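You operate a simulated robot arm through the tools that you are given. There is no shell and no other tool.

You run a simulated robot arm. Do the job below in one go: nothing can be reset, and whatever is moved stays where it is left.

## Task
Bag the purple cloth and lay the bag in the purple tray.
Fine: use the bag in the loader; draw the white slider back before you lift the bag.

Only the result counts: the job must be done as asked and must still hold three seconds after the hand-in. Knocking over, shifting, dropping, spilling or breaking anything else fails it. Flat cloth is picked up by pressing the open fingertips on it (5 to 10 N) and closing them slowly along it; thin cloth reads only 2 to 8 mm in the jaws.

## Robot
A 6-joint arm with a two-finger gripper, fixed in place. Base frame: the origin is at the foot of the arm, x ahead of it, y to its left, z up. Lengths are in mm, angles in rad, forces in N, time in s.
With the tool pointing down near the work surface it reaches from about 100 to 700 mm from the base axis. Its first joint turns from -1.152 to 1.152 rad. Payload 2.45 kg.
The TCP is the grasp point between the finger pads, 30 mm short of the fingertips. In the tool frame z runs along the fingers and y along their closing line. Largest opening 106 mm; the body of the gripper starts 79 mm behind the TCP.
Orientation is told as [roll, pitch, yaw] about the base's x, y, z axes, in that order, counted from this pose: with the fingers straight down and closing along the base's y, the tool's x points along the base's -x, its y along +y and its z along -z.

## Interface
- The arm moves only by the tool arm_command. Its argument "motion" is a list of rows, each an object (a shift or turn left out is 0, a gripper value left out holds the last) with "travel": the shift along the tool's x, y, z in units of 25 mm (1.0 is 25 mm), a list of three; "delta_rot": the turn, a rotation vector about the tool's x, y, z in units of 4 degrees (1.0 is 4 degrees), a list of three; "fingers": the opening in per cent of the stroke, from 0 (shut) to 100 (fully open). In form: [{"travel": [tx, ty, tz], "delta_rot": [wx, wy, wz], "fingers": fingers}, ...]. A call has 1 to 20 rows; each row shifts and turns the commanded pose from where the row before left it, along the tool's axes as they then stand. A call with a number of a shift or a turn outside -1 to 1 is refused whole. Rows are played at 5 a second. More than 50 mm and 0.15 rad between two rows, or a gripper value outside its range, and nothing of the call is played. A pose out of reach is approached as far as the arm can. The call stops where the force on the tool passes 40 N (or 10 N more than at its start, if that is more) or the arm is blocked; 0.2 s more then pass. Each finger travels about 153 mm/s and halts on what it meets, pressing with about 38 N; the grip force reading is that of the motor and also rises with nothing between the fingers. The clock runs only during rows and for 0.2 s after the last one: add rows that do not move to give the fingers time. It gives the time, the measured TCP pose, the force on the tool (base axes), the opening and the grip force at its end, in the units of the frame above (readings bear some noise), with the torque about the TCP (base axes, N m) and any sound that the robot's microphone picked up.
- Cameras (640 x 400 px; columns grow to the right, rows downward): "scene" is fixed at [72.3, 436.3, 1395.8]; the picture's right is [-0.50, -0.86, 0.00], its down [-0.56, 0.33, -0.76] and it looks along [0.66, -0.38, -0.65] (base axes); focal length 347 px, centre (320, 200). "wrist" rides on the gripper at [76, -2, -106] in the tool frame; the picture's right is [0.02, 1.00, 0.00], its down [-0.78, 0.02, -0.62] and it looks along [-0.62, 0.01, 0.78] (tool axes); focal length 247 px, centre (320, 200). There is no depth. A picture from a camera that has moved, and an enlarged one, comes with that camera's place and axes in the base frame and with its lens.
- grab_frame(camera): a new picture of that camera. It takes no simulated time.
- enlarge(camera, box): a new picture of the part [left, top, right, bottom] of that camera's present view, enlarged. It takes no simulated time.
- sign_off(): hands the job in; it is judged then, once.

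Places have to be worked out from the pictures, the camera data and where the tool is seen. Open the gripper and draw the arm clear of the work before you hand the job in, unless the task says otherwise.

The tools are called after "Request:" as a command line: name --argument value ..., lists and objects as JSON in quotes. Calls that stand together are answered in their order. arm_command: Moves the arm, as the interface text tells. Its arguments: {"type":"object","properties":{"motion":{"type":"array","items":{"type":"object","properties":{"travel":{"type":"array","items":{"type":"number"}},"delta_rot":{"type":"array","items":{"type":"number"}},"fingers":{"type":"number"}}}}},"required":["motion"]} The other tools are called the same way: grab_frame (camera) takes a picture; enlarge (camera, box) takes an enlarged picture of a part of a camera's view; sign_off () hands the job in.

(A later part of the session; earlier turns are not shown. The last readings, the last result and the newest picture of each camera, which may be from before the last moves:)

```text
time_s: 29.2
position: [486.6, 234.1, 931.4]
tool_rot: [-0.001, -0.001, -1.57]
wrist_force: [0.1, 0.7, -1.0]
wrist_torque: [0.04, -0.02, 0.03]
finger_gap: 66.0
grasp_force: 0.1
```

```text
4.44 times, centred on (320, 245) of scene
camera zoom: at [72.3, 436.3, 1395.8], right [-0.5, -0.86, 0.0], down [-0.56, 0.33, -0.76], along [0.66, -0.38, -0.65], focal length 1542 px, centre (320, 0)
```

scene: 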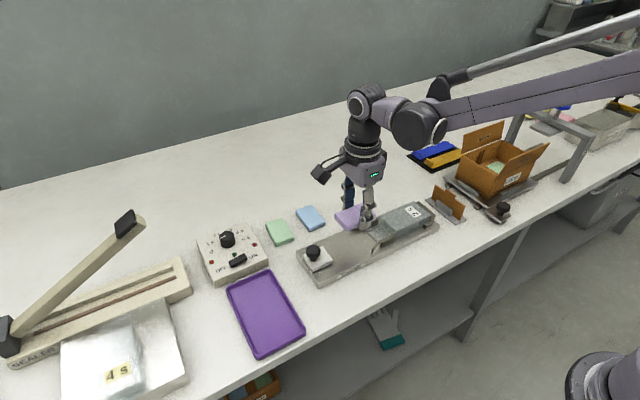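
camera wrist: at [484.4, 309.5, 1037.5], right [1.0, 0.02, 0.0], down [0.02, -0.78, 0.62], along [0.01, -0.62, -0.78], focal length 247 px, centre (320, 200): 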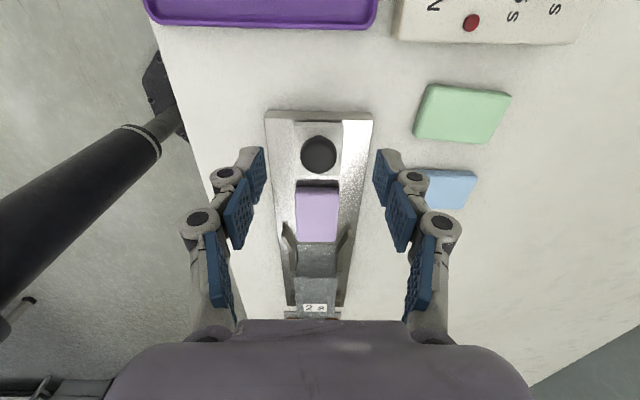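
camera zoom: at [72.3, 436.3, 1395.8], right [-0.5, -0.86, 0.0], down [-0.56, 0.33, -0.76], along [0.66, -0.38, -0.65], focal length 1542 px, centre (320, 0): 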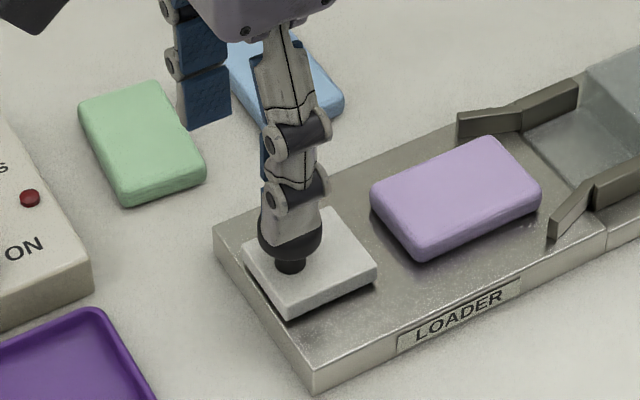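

The knob cap is about 30 mm across, centred near y 210 and 1–2 mm to the low-x side of the tool. The slider spans about y 175–229. I'll move over the knob and lower partway to verify.

Request:
arm_command --motion '[{"travel": [-0.97, -0.05, 0]}, {"travel": [0, 0, 0.6]}, {"travel": [0, 0, 0.5]}, {"travel": [0, 0, 0]}]'

Request:
grab_frame --camera "wrist"

Request:
enlarge --camera "scene" --box '[270, 200, 370, 290]'

```text
time_s: 30.2
position: [483.3, 211.1, 904.9]
tool_rot: [-0.001, 0.0, -1.567]
wrist_force: [0.5, 0.7, -0.2]
wrist_torque: [0.01, 0.01, 0.01]
finger_gap: 65.7
grasp_force: 0.1
```

```text
taken
camera wrist: at [481.1, 285.9, 1010.5], right [1.0, 0.02, 0.0], down [0.02, -0.78, 0.62], along [0.01, -0.62, -0.78], focal length 247 px, centre (320, 200)
```

wrist: 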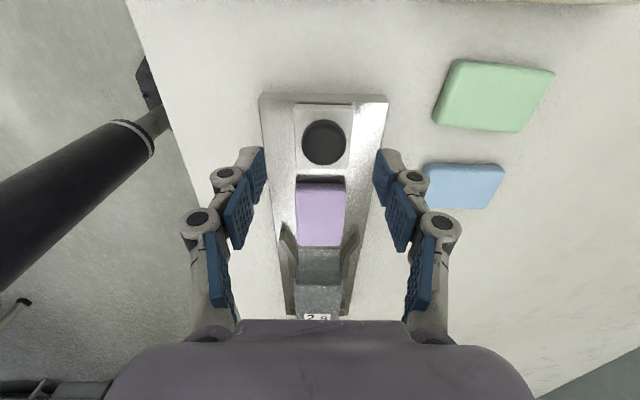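

```text
4.44 times, centred on (320, 245) of scene
camera zoom: at [72.3, 436.3, 1395.8], right [-0.5, -0.86, 0.0], down [-0.56, 0.33, -0.76], along [0.66, -0.38, -0.65], focal length 1542 px, centre (320, 0)
```

zoom: 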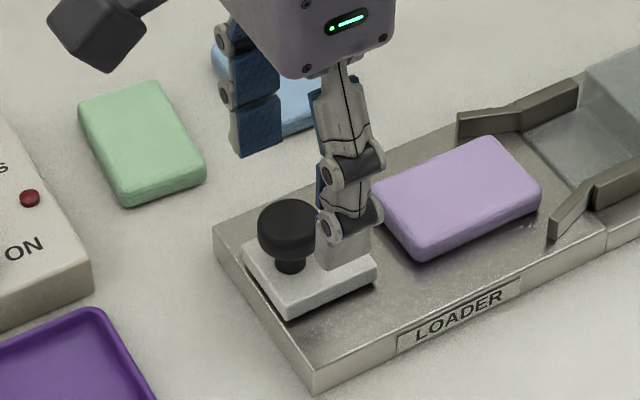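

The knob now sits just behind the finger plane. I'll enlarge to refine the sideways alignment before going down.

Request:
enlarge --camera "wrist" --box '[240, 80, 400, 200]'

```text
3.33 times, centred on (320, 140) of wrist
camera zoom: at [481.1, 285.9, 1010.5], right [1.0, 0.02, 0.0], down [0.02, -0.78, 0.62], along [0.01, -0.62, -0.78], focal length 823 px, centre (320, 400)
```

zoom: 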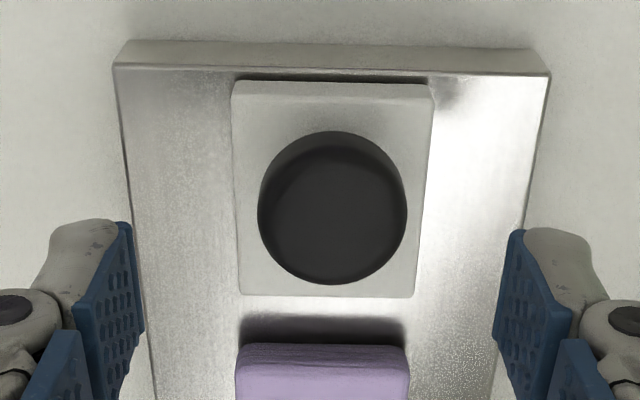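

The knob is now about 1.3 mm to the high-x side of the tool centre. I'll correct that, go down until the tips are just above the slider, and close on the cap.

Request:
arm_command --motion '[{"travel": [0, 0.05, 0.4]}, {"travel": [0, 0, 0.5]}, {"travel": [0, 0, 0.4]}, {"travel": [0, 0, 0]}]'

Request:
enlarge --camera "wrist" --box '[240, 80, 400, 200]'

Request:
enlarge --camera "scene" --box '[290, 225, 350, 279]'

```text
time_s: 31.2
position: [484.9, 208.4, 870.4]
tool_rot: [0.0, -0.001, -1.57]
wrist_force: [0.8, -0.2, 0.5]
wrist_torque: [-0.01, -0.01, 0.02]
finger_gap: 65.5
grasp_force: 0.0
```

```text
3.33 times, centred on (320, 140) of wrist
camera zoom: at [482.8, 283.9, 976.8], right [1.0, 0.02, 0.0], down [0.02, -0.78, 0.62], along [0.01, -0.62, -0.78], focal length 823 px, centre (320, 400)
```

zoom: 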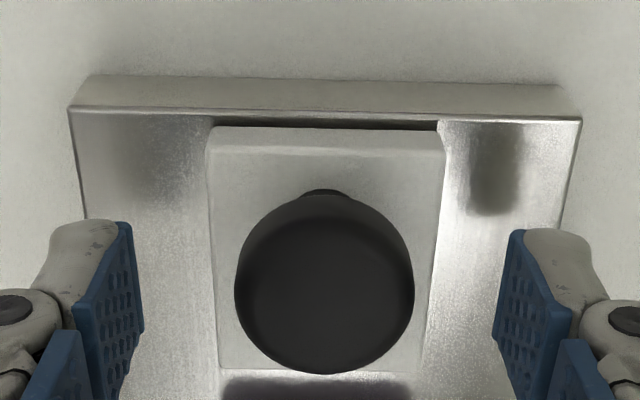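

```text
7.41 times, centred on (320, 252) of scene
camera zoom: at [72.3, 436.3, 1395.8], right [-0.5, -0.86, 0.0], down [-0.56, 0.33, -0.76], along [0.66, -0.38, -0.65], focal length 2570 px, centre (320, -185)
```

zoom: 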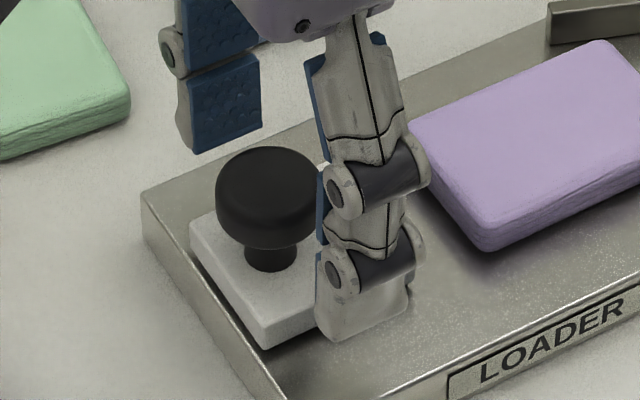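

The knob is centred sideways and about 2.5 mm further along +y. I'll nudge over and close gently on it.

Request:
arm_command --motion '[{"travel": [0.1, 0, 0]}, {"fingers": 52}, {"fingers": 42}, {"fingers": 34}, {"fingers": 30}, {"fingers": 27}, {"fingers": 24}, {"travel": [0, 0, 0]}]'

Request:
enlarge --camera "wrist" --box '[240, 80, 400, 200]'

Request:
enlarge --camera "scene" --box '[290, 225, 350, 279]'

```text
time_s: 33.0
position: [484.9, 209.6, 872.0]
tool_rot: [0.0, 0.0, -1.571]
wrist_force: [5.8, -0.8, 0.1]
wrist_torque: [0.08, -0.13, -0.08]
finger_gap: 27.3
grasp_force: 44.7
```

```text
3.33 times, centred on (320, 140) of wrist
camera zoom: at [483.3, 286.2, 977.7], right [1.0, 0.02, 0.0], down [0.02, -0.78, 0.62], along [0.01, -0.62, -0.78], focal length 823 px, centre (320, 400)
```

zoom: 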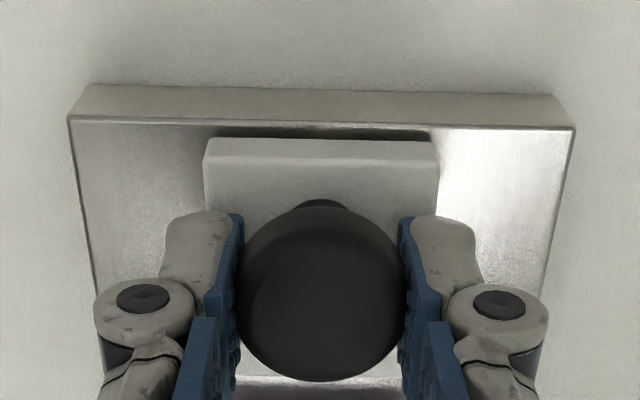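

```text
7.41 times, centred on (320, 252) of scene
camera zoom: at [72.5, 436.3, 1395.8], right [-0.5, -0.86, 0.0], down [-0.56, 0.33, -0.76], along [0.66, -0.38, -0.65], focal length 2570 px, centre (320, -185)
```

zoom: 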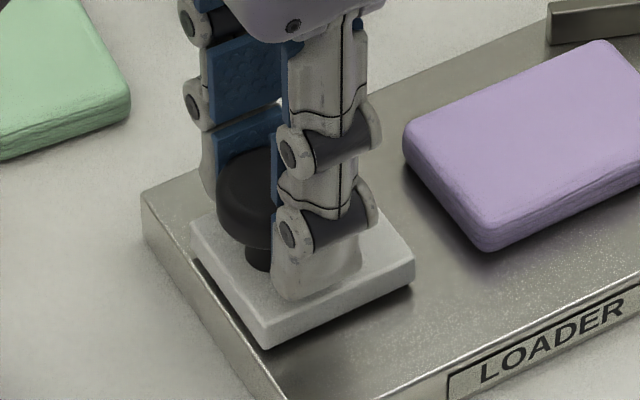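

The knob is held firmly (gap 27 mm). I'll push the slider along −y in slow steps, stopping with the packet's front edge just short of the bag mouth.

Request:
arm_command --motion '[{"travel": [-0.2, 0, 0]}, {"travel": [-0.3, 0, 0]}, {"travel": [-0.4, 0, 0]}, {"travel": [-0.4, 0, 0]}, {"travel": [-0.4, 0, 0]}, {"travel": [-0.4, 0, 0]}, {"travel": [-0.4, 0, 0]}, {"travel": [-0.3, 0, 0]}, {"travel": [-0.2, 0, 0]}, {"travel": [0, 0, 0]}]'

Request:
grab_frame --camera "wrist"

Request:
enlarge --camera "scene" --box '[310, 190, 450, 278]'

```text
time_s: 35.2
position: [485.9, 136.3, 870.8]
tool_rot: [-0.003, 0.001, -1.569]
wrist_force: [-1.6, 0.0, -19.0]
wrist_torque: [0.23, -0.02, -0.02]
finger_gap: 27.0
grasp_force: 45.2
```

```text
taken
camera wrist: at [483.7, 212.5, 977.7], right [1.0, 0.02, 0.0], down [0.02, -0.78, 0.62], along [0.01, -0.62, -0.78], focal length 247 px, centre (320, 200)
```

wrist: 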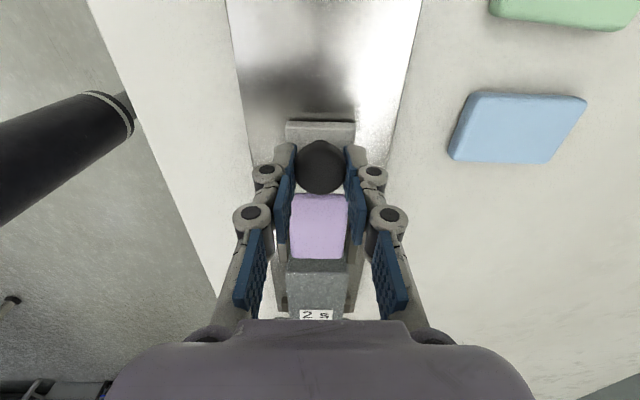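

```text
4.55 times, centred on (380, 234) of scene
camera zoom: at [72.5, 436.4, 1395.7], right [-0.5, -0.86, 0.0], down [-0.56, 0.33, -0.76], along [0.66, -0.38, -0.65], focal length 1577 px, centre (47, 46)
```

zoom: 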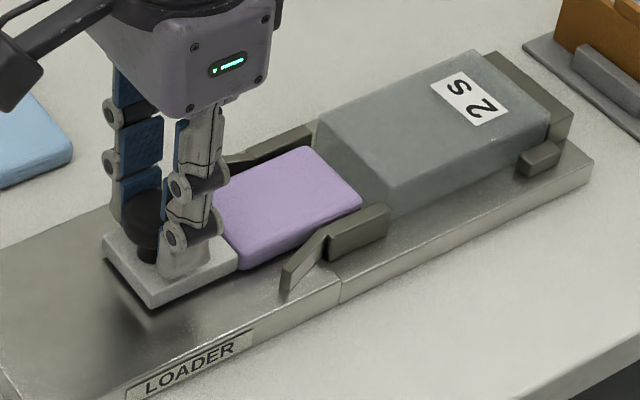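

The slider pushes the packet straight through the guides, and its front edge is now at the bag mouth. The tool shows 19 N of pull along z, so I'll ease down slightly and continue slowly, watching the packet enter the bag.

Request:
arm_command --motion '[{"travel": [0, 0, 0.04]}, {"travel": [-0.2, 0, 0]}, {"travel": [-0.25, 0, 0]}, {"travel": [-0.25, 0, 0]}, {"travel": [-0.25, 0, 0]}, {"travel": [-0.25, 0, 0]}, {"travel": [-0.2, 0, 0]}, {"travel": [0, 0, 0]}]'

Request:
grab_frame --camera "wrist"

Request:
enlarge --camera "scene" --box '[310, 190, 450, 278]'

```text
time_s: 37.0
position: [484.4, 99.7, 871.0]
tool_rot: [0.0, 0.001, -1.57]
wrist_force: [-1.9, 0.6, 36.1]
wrist_torque: [0.12, 0.02, -0.02]
finger_gap: 27.3
grasp_force: 45.2
```

```text
taken
camera wrist: at [483.4, 176.8, 977.1], right [1.0, 0.02, 0.0], down [0.02, -0.78, 0.62], along [0.01, -0.62, -0.78], focal length 247 px, centre (320, 200)
```

wrist: 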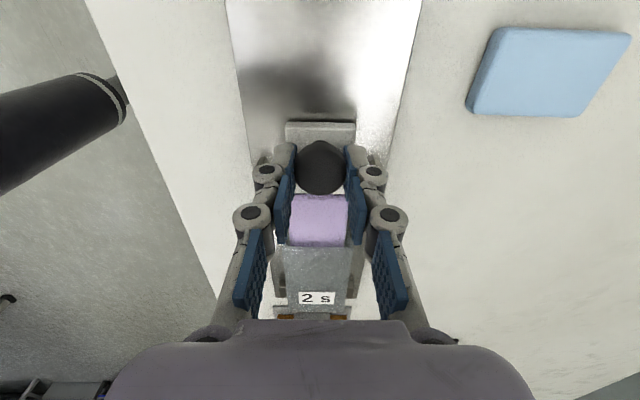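

```text
4.55 times, centred on (380, 234) of scene
camera zoom: at [71.7, 436.2, 1395.8], right [-0.5, -0.86, 0.0], down [-0.56, 0.33, -0.76], along [0.66, -0.38, -0.65], focal length 1577 px, centre (47, 46)
```

zoom: 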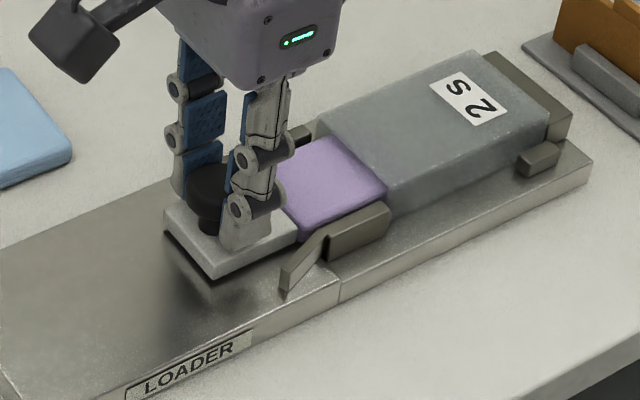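

The packet is entering the bag and the bag has not moved. The tool now presses down 36 N, so I'll ease up about 0.65 mm and then continue.

Request:
arm_command --motion '[{"travel": [0, 0, -0.026]}, {"travel": [0, 0, 0]}]'

Request:
enlarge --camera "wrist" --box '[240, 180, 400, 320]'

```text
time_s: 37.6
position: [484.6, 100.9, 870.8]
tool_rot: [-0.001, 0.001, -1.572]
wrist_force: [-3.6, -1.1, 9.3]
wrist_torque: [0.21, -0.04, -0.05]
finger_gap: 27.4
grasp_force: 45.1
```

```text
2.86 times, centred on (320, 250) of wrist
camera zoom: at [483.5, 177.2, 977.0], right [1.0, 0.02, 0.0], down [0.02, -0.78, 0.62], along [0.01, -0.62, -0.78], focal length 706 px, centre (320, 57)
```

zoom: 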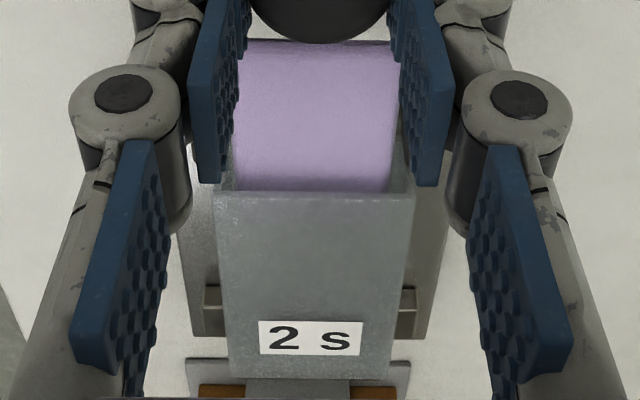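

The packet is inside the mouth with clearance on both sides. Slider front is near y 65; I continue another 30 mm slowly.

Request:
arm_command --motion '[{"travel": [-0.2, 0, -0.004]}, {"travel": [-0.25, 0, 0]}, {"travel": [-0.25, 0, 0]}, {"travel": [-0.25, 0, 0]}, {"travel": [-0.25, 0, 0]}, {"travel": [0, 0, 0]}]'

Request:
grab_frame --camera "wrist"

Request:
enlarge --camera "scene" --box '[310, 190, 450, 278]'

```text
time_s: 39.0
position: [484.2, 72.0, 870.6]
tool_rot: [-0.001, 0.0, -1.57]
wrist_force: [-7.5, -0.5, 3.3]
wrist_torque: [0.07, 0.09, 0.0]
finger_gap: 27.4
grasp_force: 44.7
```

```text
taken
camera wrist: at [483.6, 147.7, 977.0], right [1.0, 0.02, 0.0], down [0.02, -0.78, 0.62], along [0.01, -0.62, -0.78], focal length 247 px, centre (320, 200)
```

wrist: 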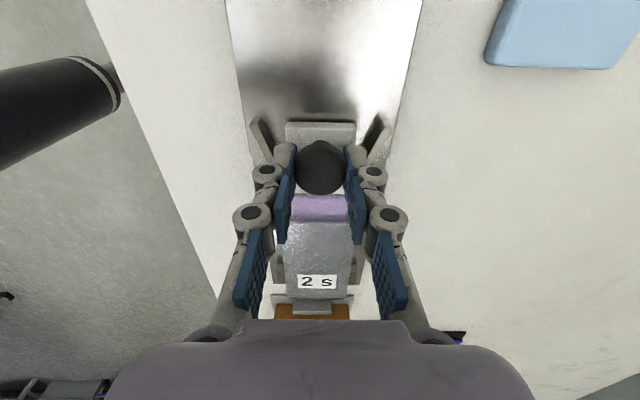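

```text
4.55 times, centred on (380, 234) of scene
camera zoom: at [72.1, 436.3, 1395.8], right [-0.5, -0.86, 0.0], down [-0.56, 0.33, -0.76], along [0.66, -0.38, -0.65], focal length 1577 px, centre (47, 46)
```

zoom: 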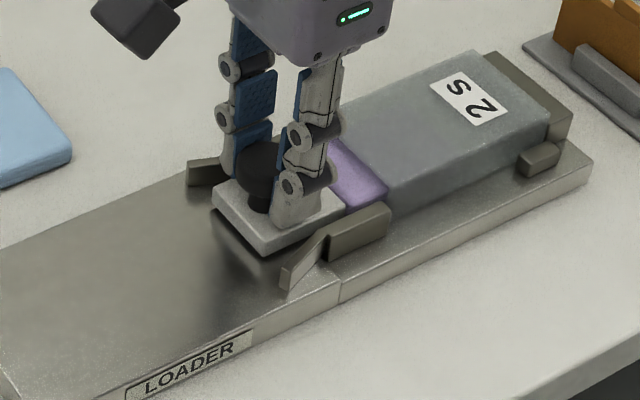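

Slider front is near y 36 and the packet is mostly in the bag. I'll go another 20 mm in small steps.

Request:
arm_command --motion '[{"travel": [-0.2, 0, 0]}, {"travel": [-0.2, 0, 0]}, {"travel": [-0.2, 0, 0]}, {"travel": [-0.2, 0, 0]}, {"travel": [0, 0, 0]}]'

Request:
grab_frame --camera "wrist"

Request:
enlarge --camera "wrist" --box '[240, 120, 400, 320]'

Request:
enlarge --camera "scene" --box '[340, 190, 450, 260]'

```text
time_s: 40.2
position: [485.3, 50.8, 871.0]
tool_rot: [-0.004, -0.001, -1.571]
wrist_force: [-13.3, -0.2, -11.4]
wrist_torque: [0.1, 0.13, 0.05]
finger_gap: 27.2
grasp_force: 45.4
```

```text
taken
camera wrist: at [483.7, 126.3, 977.0], right [1.0, 0.02, 0.0], down [0.02, -0.78, 0.62], along [0.01, -0.62, -0.78], focal length 247 px, centre (320, 200)
```

wrist: 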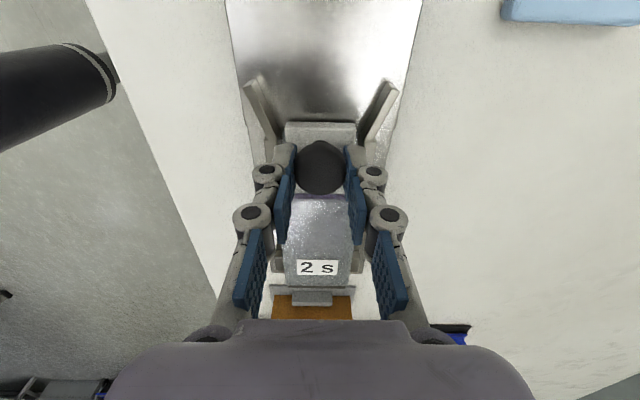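

```text
2.00 times, centred on (320, 220) of wrist
camera zoom: at [483.7, 126.3, 977.0], right [1.0, 0.02, 0.0], down [0.02, -0.78, 0.62], along [0.01, -0.62, -0.78], focal length 494 px, centre (320, 160)
```

zoom: 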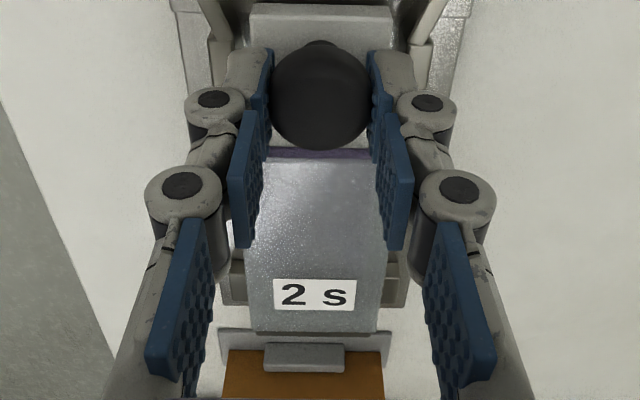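

```text
5.71 times, centred on (395, 225) of scene
camera zoom: at [72.2, 436.3, 1395.8], right [-0.5, -0.86, 0.0], down [-0.56, 0.33, -0.76], along [0.66, -0.38, -0.65], focal length 1983 px, centre (-109, 57)
```

zoom: 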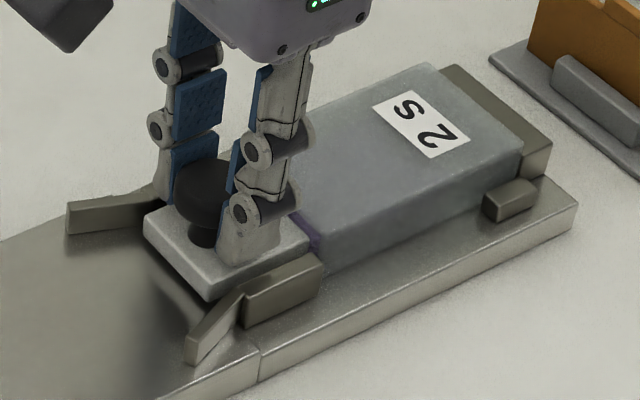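

Only a thin purple strip is still visible at the mouth. I'll push about 12 mm further with tiny x/z corrections for the side load.

Request:
arm_command --motion '[{"travel": [-0.16, -0.014, 0.006]}, {"travel": [-0.16, 0, 0]}, {"travel": [-0.16, 0, 0]}, {"travel": [0, 0, 0]}]'

Request:
enlarge --camera "wrist" --box '[240, 120, 400, 320]'

Request:
enlarge --camera "scene" --box '[340, 190, 450, 260]'

```text
time_s: 41.2
position: [485.7, 43.6, 870.8]
tool_rot: [-0.002, 0.012, -1.565]
wrist_force: [-12.9, 29.0, 1.4]
wrist_torque: [-0.22, 0.17, -0.06]
finger_gap: 27.1
grasp_force: 44.9
```

```text
2.00 times, centred on (320, 220) of wrist
camera zoom: at [483.3, 119.2, 977.7], right [1.0, 0.03, 0.0], down [0.02, -0.79, 0.61], along [0.01, -0.61, -0.79], focal length 494 px, centre (320, 160)
```

zoom: 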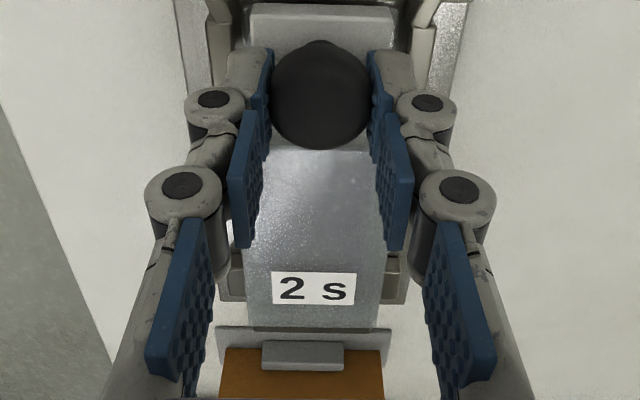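

```text
5.71 times, centred on (395, 225) of scene
camera zoom: at [72.0, 437.0, 1395.5], right [-0.5, -0.86, 0.0], down [-0.56, 0.33, -0.76], along [0.66, -0.38, -0.65], focal length 1983 px, centre (-109, 57)
```

zoom: 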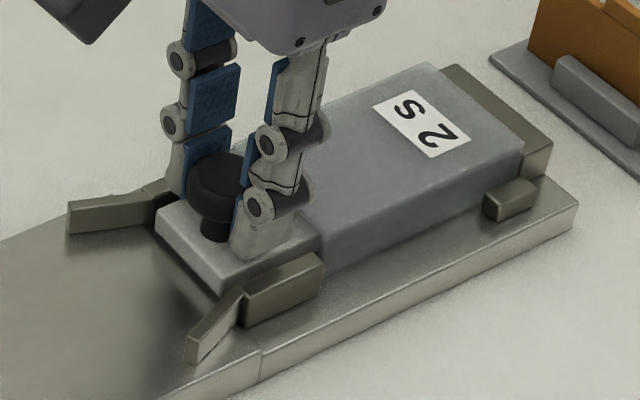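

The force rose to 29 N along y, meaning the slider has reached its stop, and no purple shows outside the bag. I'll draw the slider back, slowly at first, checking that the bag and packet stay put.

Request:
arm_command --motion '[{"travel": [0.18, -0.01, 0]}, {"travel": [0.15, 0, 0]}, {"travel": [0.25, 0, 0]}, {"travel": [0.3, 0, 0]}, {"travel": [0.3, 0, 0]}, {"travel": [0.3, 0, 0]}, {"travel": [0, 0, 0]}]'

Request:
grab_frame --camera "wrist"

Request:
enlarge --camera "scene" --box '[320, 190, 450, 270]'

```text
time_s: 42.9
position: [484.0, 76.1, 872.0]
tool_rot: [-0.003, -0.001, -1.571]
wrist_force: [-5.9, -0.8, 4.1]
wrist_torque: [-1.17, 0.15, 0.02]
finger_gap: 27.2
grasp_force: 45.1
```

```text
taken
camera wrist: at [483.5, 152.9, 977.3], right [1.0, 0.02, 0.0], down [0.02, -0.78, 0.62], along [0.01, -0.62, -0.78], focal length 247 px, centre (320, 200)
```

wrist: 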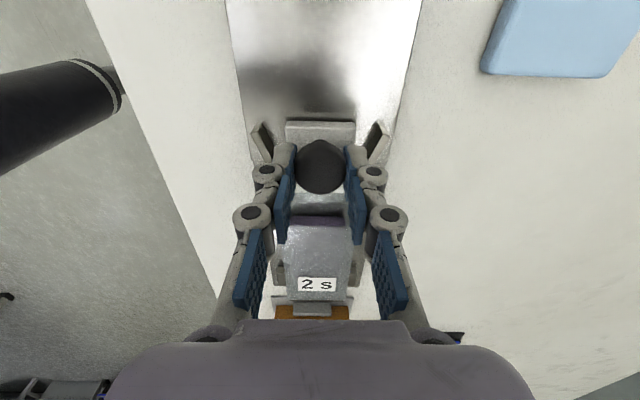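

```text
4.92 times, centred on (385, 230) of scene
camera zoom: at [72.1, 436.3, 1395.8], right [-0.5, -0.86, 0.0], down [-0.56, 0.33, -0.76], along [0.66, -0.38, -0.65], focal length 1708 px, centre (0, 52)
```

zoom: 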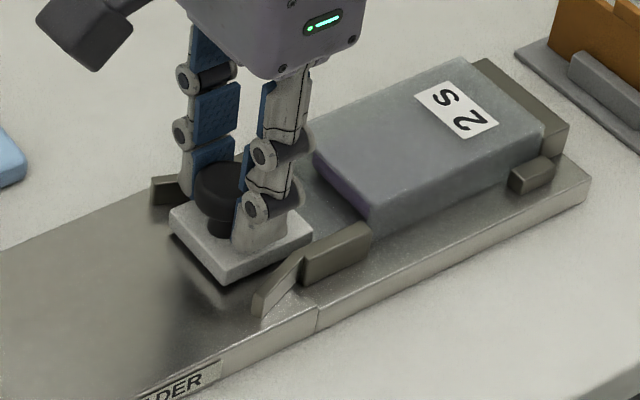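

The slider has separated and the packet stays inside the bag. I'll look closely at the mouth before drawing the slider fully back.

Request:
enlarge --camera "wrist" --box '[260, 180, 380, 320]'

Request:
enlarge --camera "scene" --box '[370, 200, 430, 240]'

```text
2.86 times, centred on (320, 250) of wrist
camera zoom: at [483.5, 152.9, 977.3], right [1.0, 0.02, 0.0], down [0.02, -0.78, 0.62], along [0.01, -0.62, -0.78], focal length 706 px, centre (320, 57)
```

zoom: 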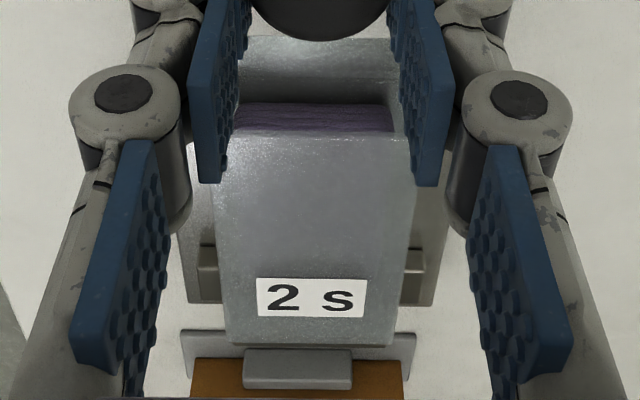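

```text
10.00 times, centred on (400, 220) of scene
camera zoom: at [72.1, 436.3, 1395.8], right [-0.5, -0.86, 0.0], down [-0.56, 0.33, -0.76], along [0.66, -0.38, -0.65], focal length 3470 px, centre (-480, 0)
```

zoom: 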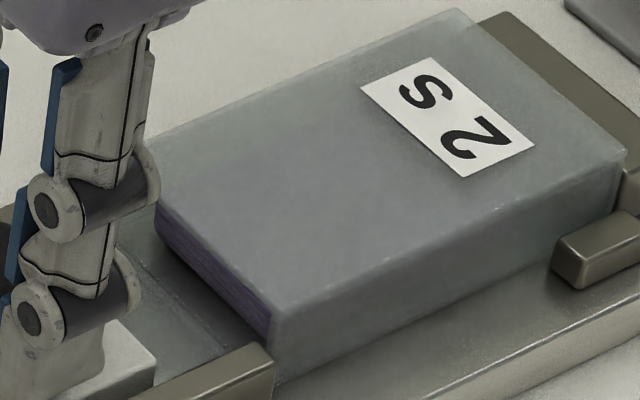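

The packet's rear face is about 12 mm inside the mouth. I'll draw the slider all the way back to its starting place.

Request:
arm_command --motion '[{"travel": [0.3, 0, 0]}, {"travel": [0.4, 0, 0]}, {"travel": [0.4, 0, 0]}, {"travel": [0.4, 0, 0]}, {"travel": [0.4, 0, 0]}, {"travel": [0.4, 0, 0]}, {"travel": [0.4, 0, 0]}, {"travel": [0, 0, 0]}]'

Request:
grab_frame --camera "scene"

```text
time_s: 44.6
position: [484.4, 144.8, 871.7]
tool_rot: [-0.001, 0.0, -1.568]
wrist_force: [1.2, 0.0, 23.4]
wrist_torque: [0.32, 0.0, -0.07]
finger_gap: 27.1
grasp_force: 44.9
```

```text
taken
```

scene: 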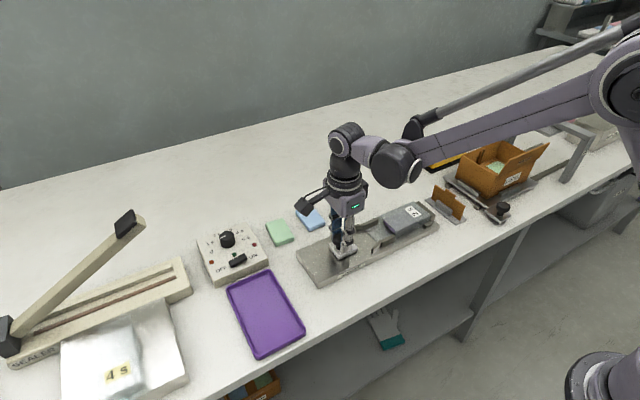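

Retraction is going well; the downward load is 23 N, so I'll ease up slightly and pull the last 60 mm.

Request:
arm_command --motion '[{"travel": [0, 0, -0.016]}, {"travel": [0.4, 0, 0]}, {"travel": [0.4, 0, 0]}, {"travel": [0.4, 0, 0]}, {"travel": [0.4, 0, 0]}, {"travel": [0.4, 0, 0]}, {"travel": [0.3, 0, 0]}, {"travel": [0.15, 0, 0]}, {"travel": [0, 0, 0]}]'

Request:
enlarge --camera "scene" --box '[290, 190, 450, 290]'

Request:
grab_frame --camera "wrist"

```text
time_s: 46.6
position: [485.6, 206.9, 871.9]
tool_rot: [0.002, 0.0, -1.573]
wrist_force: [15.2, -0.3, -30.0]
wrist_torque: [-0.33, -0.31, -0.06]
finger_gap: 27.0
grasp_force: 45.3
```

```text
4.00 times, centred on (370, 240) of scene
camera zoom: at [73.2, 436.5, 1395.6], right [-0.5, -0.86, 0.0], down [-0.56, 0.33, -0.76], along [0.66, -0.38, -0.65], focal length 1388 px, centre (120, 40)
```

zoom: 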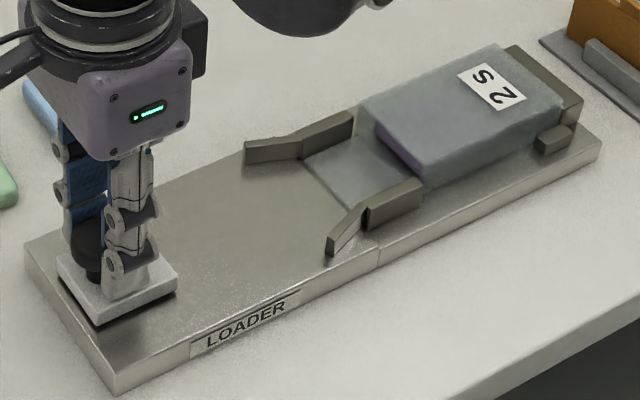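

```text
taken
camera wrist: at [483.2, 282.3, 977.3], right [1.0, 0.02, 0.0], down [0.02, -0.78, 0.62], along [0.01, -0.62, -0.78], focal length 247 px, centre (320, 200)
```

wrist: 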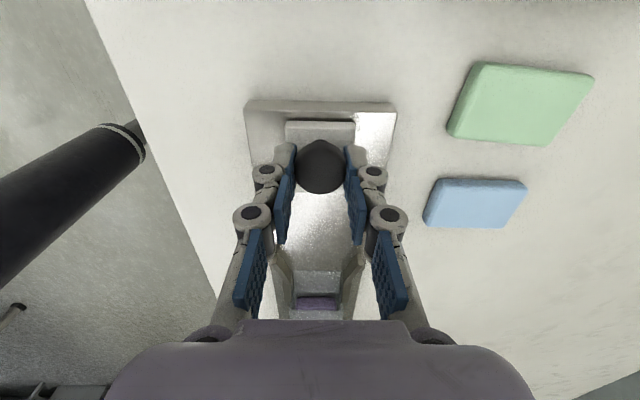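

The slider is within about 3–4 mm of its start, but I'm pulling up 30 N. I'll relieve that, pull the last few mm, and then release.

Request:
arm_command --motion '[{"travel": [0, -0.01, 0.022]}, {"travel": [0.14, 0, 0]}, {"travel": [0, 0, 0]}]'

Request:
enlarge --camera "scene" --box '[290, 190, 450, 290]'

```text
time_s: 47.5
position: [484.8, 209.2, 872.0]
tool_rot: [-0.001, -0.001, -1.571]
wrist_force: [14.7, -0.3, -8.0]
wrist_torque: [-0.56, -0.2, -0.14]
finger_gap: 27.2
grasp_force: 44.6
```

```text
4.00 times, centred on (370, 240) of scene
camera zoom: at [72.8, 436.4, 1395.7], right [-0.5, -0.86, 0.0], down [-0.56, 0.33, -0.76], along [0.66, -0.38, -0.65], focal length 1388 px, centre (120, 40)
```

zoom: 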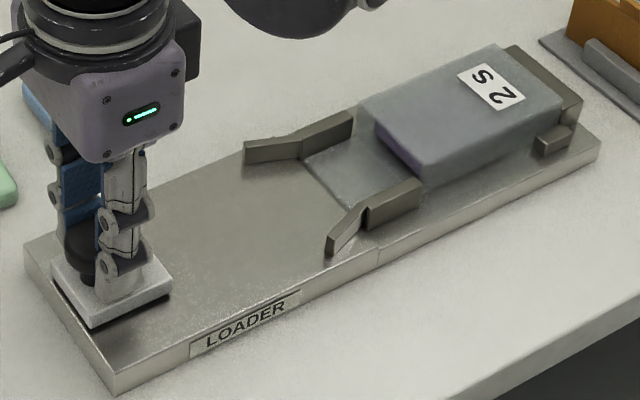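

The slider is back at its starting place. I'll open the fingers evenly and rise clear of the knob.

Request:
arm_command --motion '[{"fingers": 32}, {"fingers": 42}, {"fingers": 56}, {"fingers": 66}, {"travel": [0, 0, 0]}, {"travel": [0, 0, -0.4]}, {"travel": [0, 0, -0.8]}, {"travel": [0, 0, -1]}, {"travel": [0, 0, 0]}]'

Request:
enlarge --camera "scene" --box '[290, 190, 450, 290]'

```text
time_s: 49.5
position: [484.5, 210.1, 926.1]
tool_rot: [-0.002, 0.0, -1.568]
wrist_force: [0.1, -0.4, 0.0]
wrist_torque: [-0.03, -0.03, -0.02]
finger_gap: 69.8
grasp_force: 0.0
```

```text
4.00 times, centred on (370, 240) of scene
camera zoom: at [72.3, 436.3, 1395.8], right [-0.5, -0.86, 0.0], down [-0.56, 0.33, -0.76], along [0.66, -0.38, -0.65], focal length 1388 px, centre (120, 40)
```

zoom: 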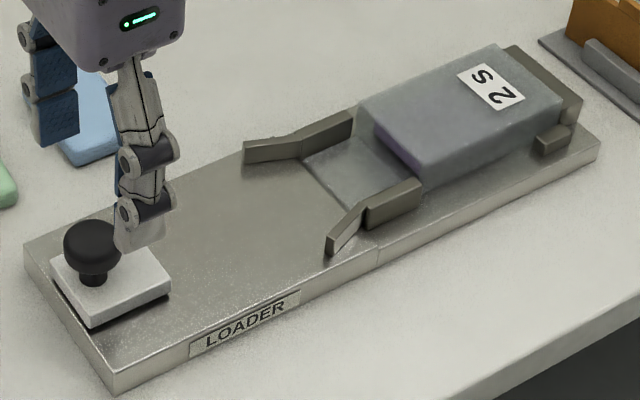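

The slider is released at its original spot. The bag spans about y −85 to 19, with side blocks near y −62 to −88 and guides from y 20 on. I'll move above y −27 with wider jaws to look before grasping it.

Request:
arm_command --motion '[{"travel": [-0.95, 0, -0.1], "fingers": 80}, {"travel": [-0.95, 0, -0.1]}, {"travel": [-0.95, 0, 0]}, {"travel": [-0.95, 0, 0]}, {"travel": [-0.95, 0, 0]}, {"travel": [-0.95, 0, 0]}, {"travel": [-0.95, 0, 0]}, {"travel": [-0.95, 0, 0]}, {"travel": [-0.95, 0, 0]}, {"travel": [-0.95, 0, 0]}, {"travel": [0, 0, 0]}]'

Request:
grab_frame --camera "wrist"

Request:
enlarge --camera "wrist" --box '[240, 40, 400, 220]'

Request:
enlarge --camera "scene" --box '[340, 150, 480, 250]'

```text
time_s: 51.9
position: [484.0, -30.0, 930.6]
tool_rot: [-0.001, 0.0, -1.567]
wrist_force: [1.0, 0.9, 0.3]
wrist_torque: [-0.02, 0.0, -0.03]
finger_gap: 84.7
grasp_force: 0.1
```

```text
taken
camera wrist: at [482.9, 46.5, 1037.0], right [1.0, 0.02, 0.0], down [0.02, -0.78, 0.62], along [0.01, -0.62, -0.78], focal length 247 px, centre (320, 200)
```

wrist: 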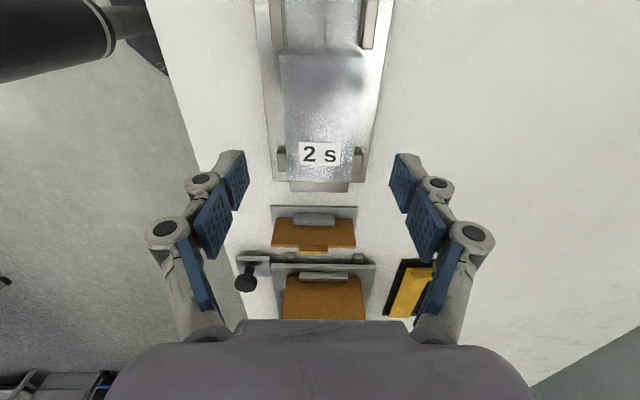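

```text
2.22 times, centred on (320, 130) of wrist
camera zoom: at [482.9, 46.5, 1037.0], right [1.0, 0.02, 0.0], down [0.02, -0.78, 0.62], along [0.01, -0.62, -0.78], focal length 549 px, centre (320, 356)
```

zoom: 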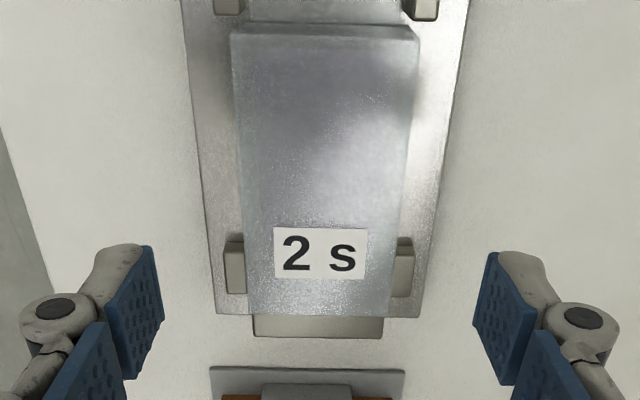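

```text
4.00 times, centred on (410, 200) of scene
camera zoom: at [72.3, 436.3, 1395.8], right [-0.5, -0.86, 0.0], down [-0.56, 0.33, -0.76], along [0.66, -0.38, -0.65], focal length 1388 px, centre (-40, 200)
```

zoom: 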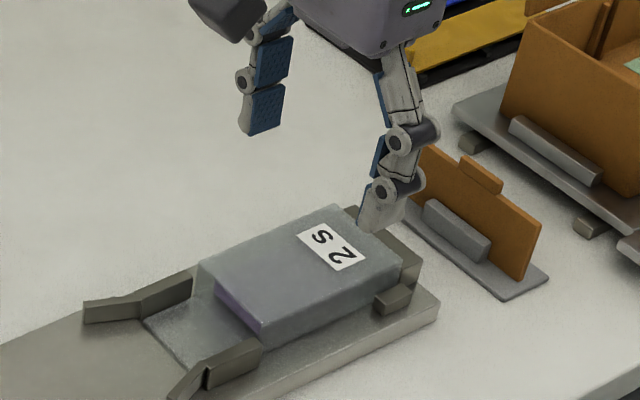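

The bag is centred under the tool within about 1 mm, and the fingers will pass between the guides and the side blocks. I'll descend to about z 865 and check before the last bit.

Request:
arm_command --motion '[{"travel": [0, 0, 0.8]}, {"travel": [0, 0, 0.8]}, {"travel": [0, 0, 0.6]}, {"travel": [0, 0, 0.4]}, {"travel": [0, 0, 0]}]'

Request:
grab_frame --camera "wrist"

Request:
enlarge --camera "scene" --box '[360, 170, 460, 242]'

```text
time_s: 53.0
position: [485.8, -28.9, 866.3]
tool_rot: [-0.002, 0.001, -1.569]
wrist_force: [-1.1, -0.2, -0.2]
wrist_torque: [-0.01, -0.01, 0.0]
finger_gap: 84.9
grasp_force: 0.0
```

```text
taken
camera wrist: at [482.7, 47.2, 971.9], right [1.0, 0.02, 0.0], down [0.02, -0.78, 0.62], along [0.01, -0.62, -0.78], focal length 247 px, centre (320, 200)
```

wrist: 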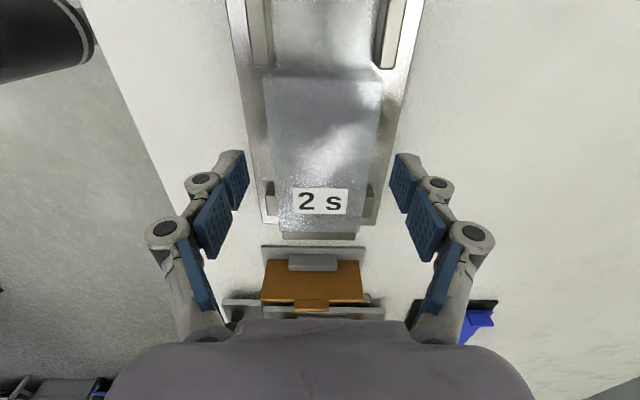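

```text
5.56 times, centred on (410, 206) of scene
camera zoom: at [72.3, 436.3, 1395.8], right [-0.5, -0.86, 0.0], down [-0.56, 0.33, -0.76], along [0.66, -0.38, -0.65], focal length 1928 px, centre (-180, 167)
```

zoom: 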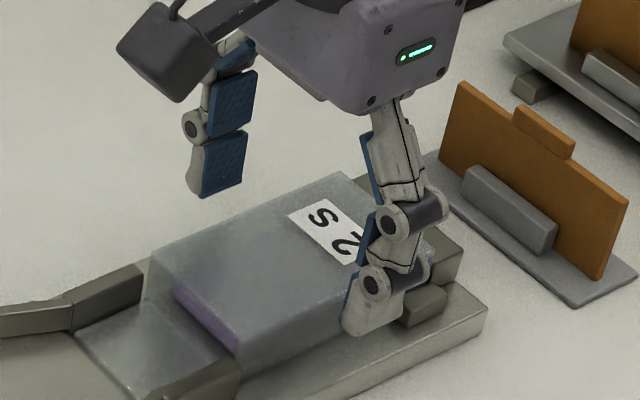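

The fingers straddle the bag symmetrically and clear of the side blocks. I'll go down the last 14 mm and close slowly on the bag's sides.

Request:
arm_command --motion '[{"travel": [0, 0, 0.3]}, {"travel": [0, 0, 0.24]}, {"travel": [0, 0, 0]}, {"fingers": 72}, {"fingers": 66}, {"fingers": 61}, {"fingers": 57}, {"fingers": 53}, {"travel": [0, 0, 0]}]'

Request:
enlarge --camera "wrist" --box '[220, 40, 420, 260]'

Request:
enlarge --camera "scene" --box '[360, 170, 460, 242]'

```text
time_s: 55.0
position: [484.5, -30.4, 854.3]
tool_rot: [-0.003, 0.002, -1.571]
wrist_force: [0.5, -0.3, 5.1]
wrist_torque: [0.12, 0.0, 0.0]
finger_gap: 57.8
grasp_force: 38.2
```

```text
1.82 times, centred on (320, 150) of wrist
camera zoom: at [482.7, 45.9, 959.8], right [1.0, 0.02, 0.0], down [0.02, -0.78, 0.62], along [0.01, -0.62, -0.78], focal length 449 px, centre (320, 291)
```

zoom: 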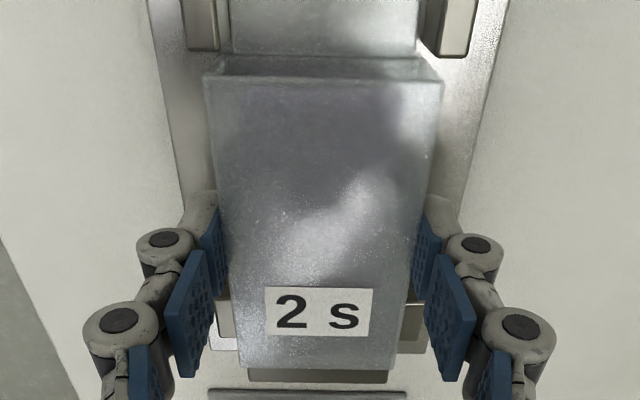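

```text
5.56 times, centred on (410, 206) of scene
camera zoom: at [72.3, 436.3, 1395.8], right [-0.5, -0.86, 0.0], down [-0.56, 0.33, -0.76], along [0.66, -0.38, -0.65], focal length 1928 px, centre (-180, 167)
```

zoom: 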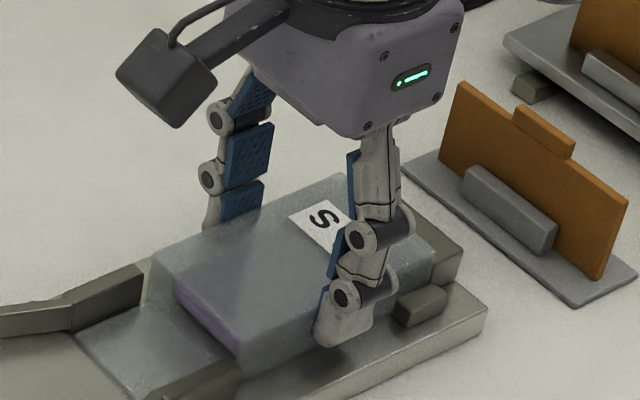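

The jaws hold the bag at 57.8 mm with 38 N. I'll lift it slowly by a small amount first to check that it comes up level with the packet inside.

Request:
arm_command --motion '[{"fingers": 49}, {"travel": [0, 0, -0.1]}, {"travel": [0, 0, -0.15]}, {"travel": [0, 0, -0.2]}, {"travel": [0, 0, -0.2]}, {"travel": [0, 0, 0]}]'

Request:
grab_frame --camera "wrist"

Request:
enlarge --camera "scene" --box '[340, 160, 460, 250]'

```text
time_s: 56.5
position: [484.3, -30.3, 869.3]
tool_rot: [-0.003, -0.001, -1.568]
wrist_force: [-0.3, -0.2, -0.9]
wrist_torque: [0.03, -0.01, -0.01]
finger_gap: 58.0
grasp_force: 38.5
```

```text
taken
camera wrist: at [482.7, 46.0, 975.7], right [1.0, 0.02, 0.0], down [0.02, -0.78, 0.62], along [0.01, -0.62, -0.78], focal length 247 px, centre (320, 200)
```

wrist: 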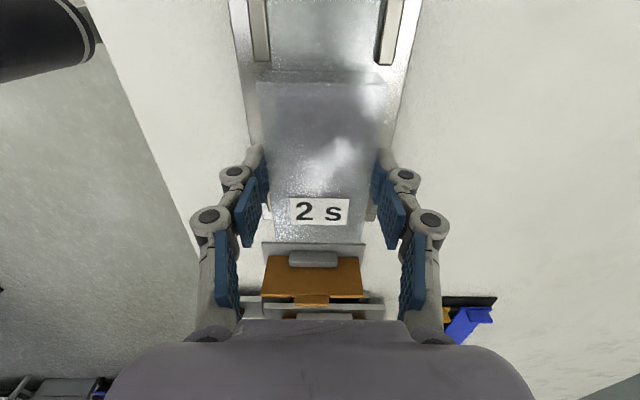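

```text
4.44 times, centred on (400, 205) of scene
camera zoom: at [72.3, 436.3, 1395.8], right [-0.5, -0.86, 0.0], down [-0.56, 0.33, -0.76], along [0.66, -0.38, -0.65], focal length 1542 px, centre (-36, 178)
```

zoom: 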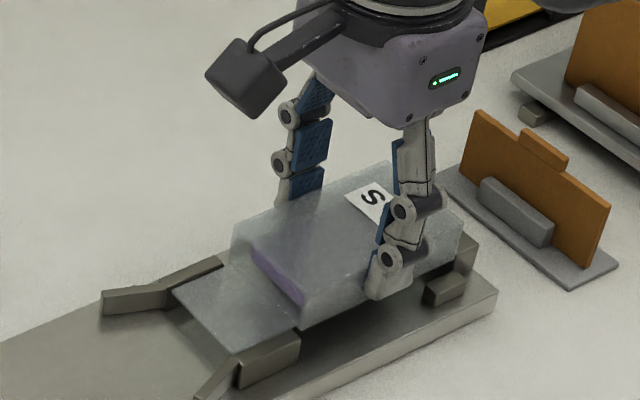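

The bag lifts level, lip included, with the packet inside. I'll raise it well clear of the guides and carry it along the loader to a free spot for turning.

Request:
arm_command --motion '[{"travel": [0, 0, -0.4]}, {"travel": [0, 0, -0.6]}, {"travel": [0, 0, -0.6]}, {"travel": [0, 0, -0.6]}, {"travel": [0, 0, -0.4]}, {"travel": [0.3, 0, 0]}, {"travel": [0.6, 0, 0]}, {"travel": [0.7, 0, 0]}, {"travel": [0.7, 0, 0]}, {"travel": [0.7, 0, 0]}, {"travel": [0.7, 0, 0]}, {"travel": [0.7, 0, 0]}, {"travel": [0.7, 0, 0]}, {"travel": [0.7, 0, 0]}, {"travel": [0.7, 0, 0]}, {"travel": [0.5, 0, 0]}, {"travel": [0.2, 0, 0]}, {"travel": [0, 0, 0]}]'

Request:
grab_frame --camera "scene"

Request:
enlarge --camera "scene" --box '[290, 170, 410, 260]'

```text
time_s: 60.2
position: [485.4, 151.5, 933.6]
tool_rot: [-0.003, 0.0, -1.568]
wrist_force: [-0.7, 0.3, -0.3]
wrist_torque: [0.01, 0.02, -0.04]
finger_gap: 58.0
grasp_force: 38.7
```

```text
taken
```

scene: 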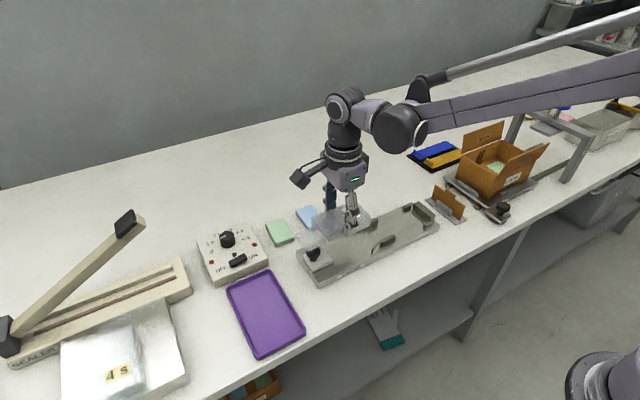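

```text
4.44 times, centred on (350, 215) of scene
camera zoom: at [72.3, 436.3, 1395.8], right [-0.5, -0.86, 0.0], down [-0.56, 0.33, -0.76], along [0.66, -0.38, -0.65], focal length 1542 px, centre (187, 133)
```

zoom: 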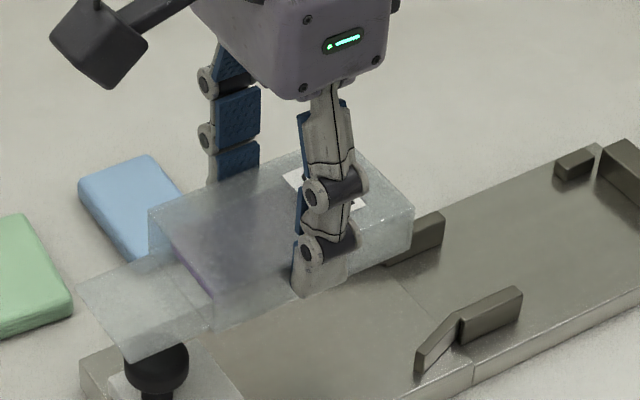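

The bag is steady and clears the knob. I'll now rotate it 90° counterclockwise so its long side lines up with the tray's long side.

Request:
arm_command --motion '[{"delta_rot": [0, 0, -0.5]}, {"delta_rot": [0, 0, -1]}, {"delta_rot": [0, 0, -1]}, {"delta_rot": [0, 0, -1]}, {"delta_rot": [0, 0, -1]}, {"delta_rot": [0, 0, -1]}, {"delta_rot": [0, 0, -1]}, {"delta_rot": [0, 0, -1]}, {"delta_rot": [0, 0, -1]}, {"delta_rot": [0, 0, -1]}, {"delta_rot": [0, 0, -1]}, {"delta_rot": [0, 0, -1]}, {"delta_rot": [0, 0, -1]}, {"delta_rot": [0, 0, -1]}, {"delta_rot": [0, 0, -1]}, {"delta_rot": [0, 0, -1]}, {"delta_rot": [0, 0, -1]}, {"delta_rot": [0, 0, -1]}, {"delta_rot": [0, 0, -1]}, {"delta_rot": [0, 0, -1]}]'

Request:
arm_command --motion '[{"delta_rot": [0, 0, -1]}, {"delta_rot": [0, 0, -1]}, {"delta_rot": [0, 0, -0.7]}, {"delta_rot": [0, 0, -0.26]}, {"travel": [0, 0, 0]}, {"travel": [0, 0, 0]}]'

Request:
grab_frame --camera "wrist"

Request:
grab_frame --camera "scene"

```text
time_s: 64.5
position: [485.2, 151.8, 933.7]
tool_rot: [0.0, 0.0, -0.208]
wrist_force: [-0.2, 0.0, -0.3]
wrist_torque: [0.0, 0.01, 0.02]
finger_gap: 57.9
grasp_force: 38.3
```

```text
time_s: 65.8
position: [484.5, 150.9, 934.3]
tool_rot: [0.0, 0.004, -0.001]
wrist_force: [-0.4, 0.5, -0.8]
wrist_torque: [0.01, -0.03, 0.0]
finger_gap: 57.9
grasp_force: 37.6
```

```text
taken
camera wrist: at [408.2, 149.0, 1040.0], right [-0.02, 1.0, 0.0], down [0.78, 0.02, 0.62], along [0.62, 0.01, -0.78], focal length 247 px, centre (320, 200)
```

wrist: 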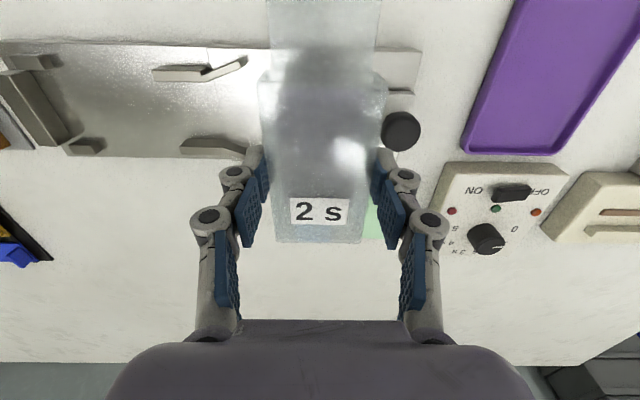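

```text
taken
```

scene: 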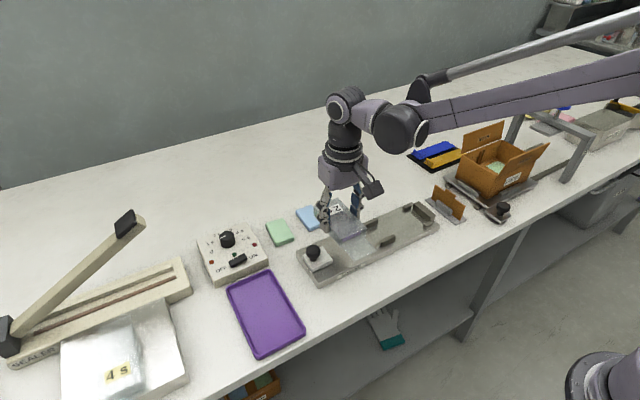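

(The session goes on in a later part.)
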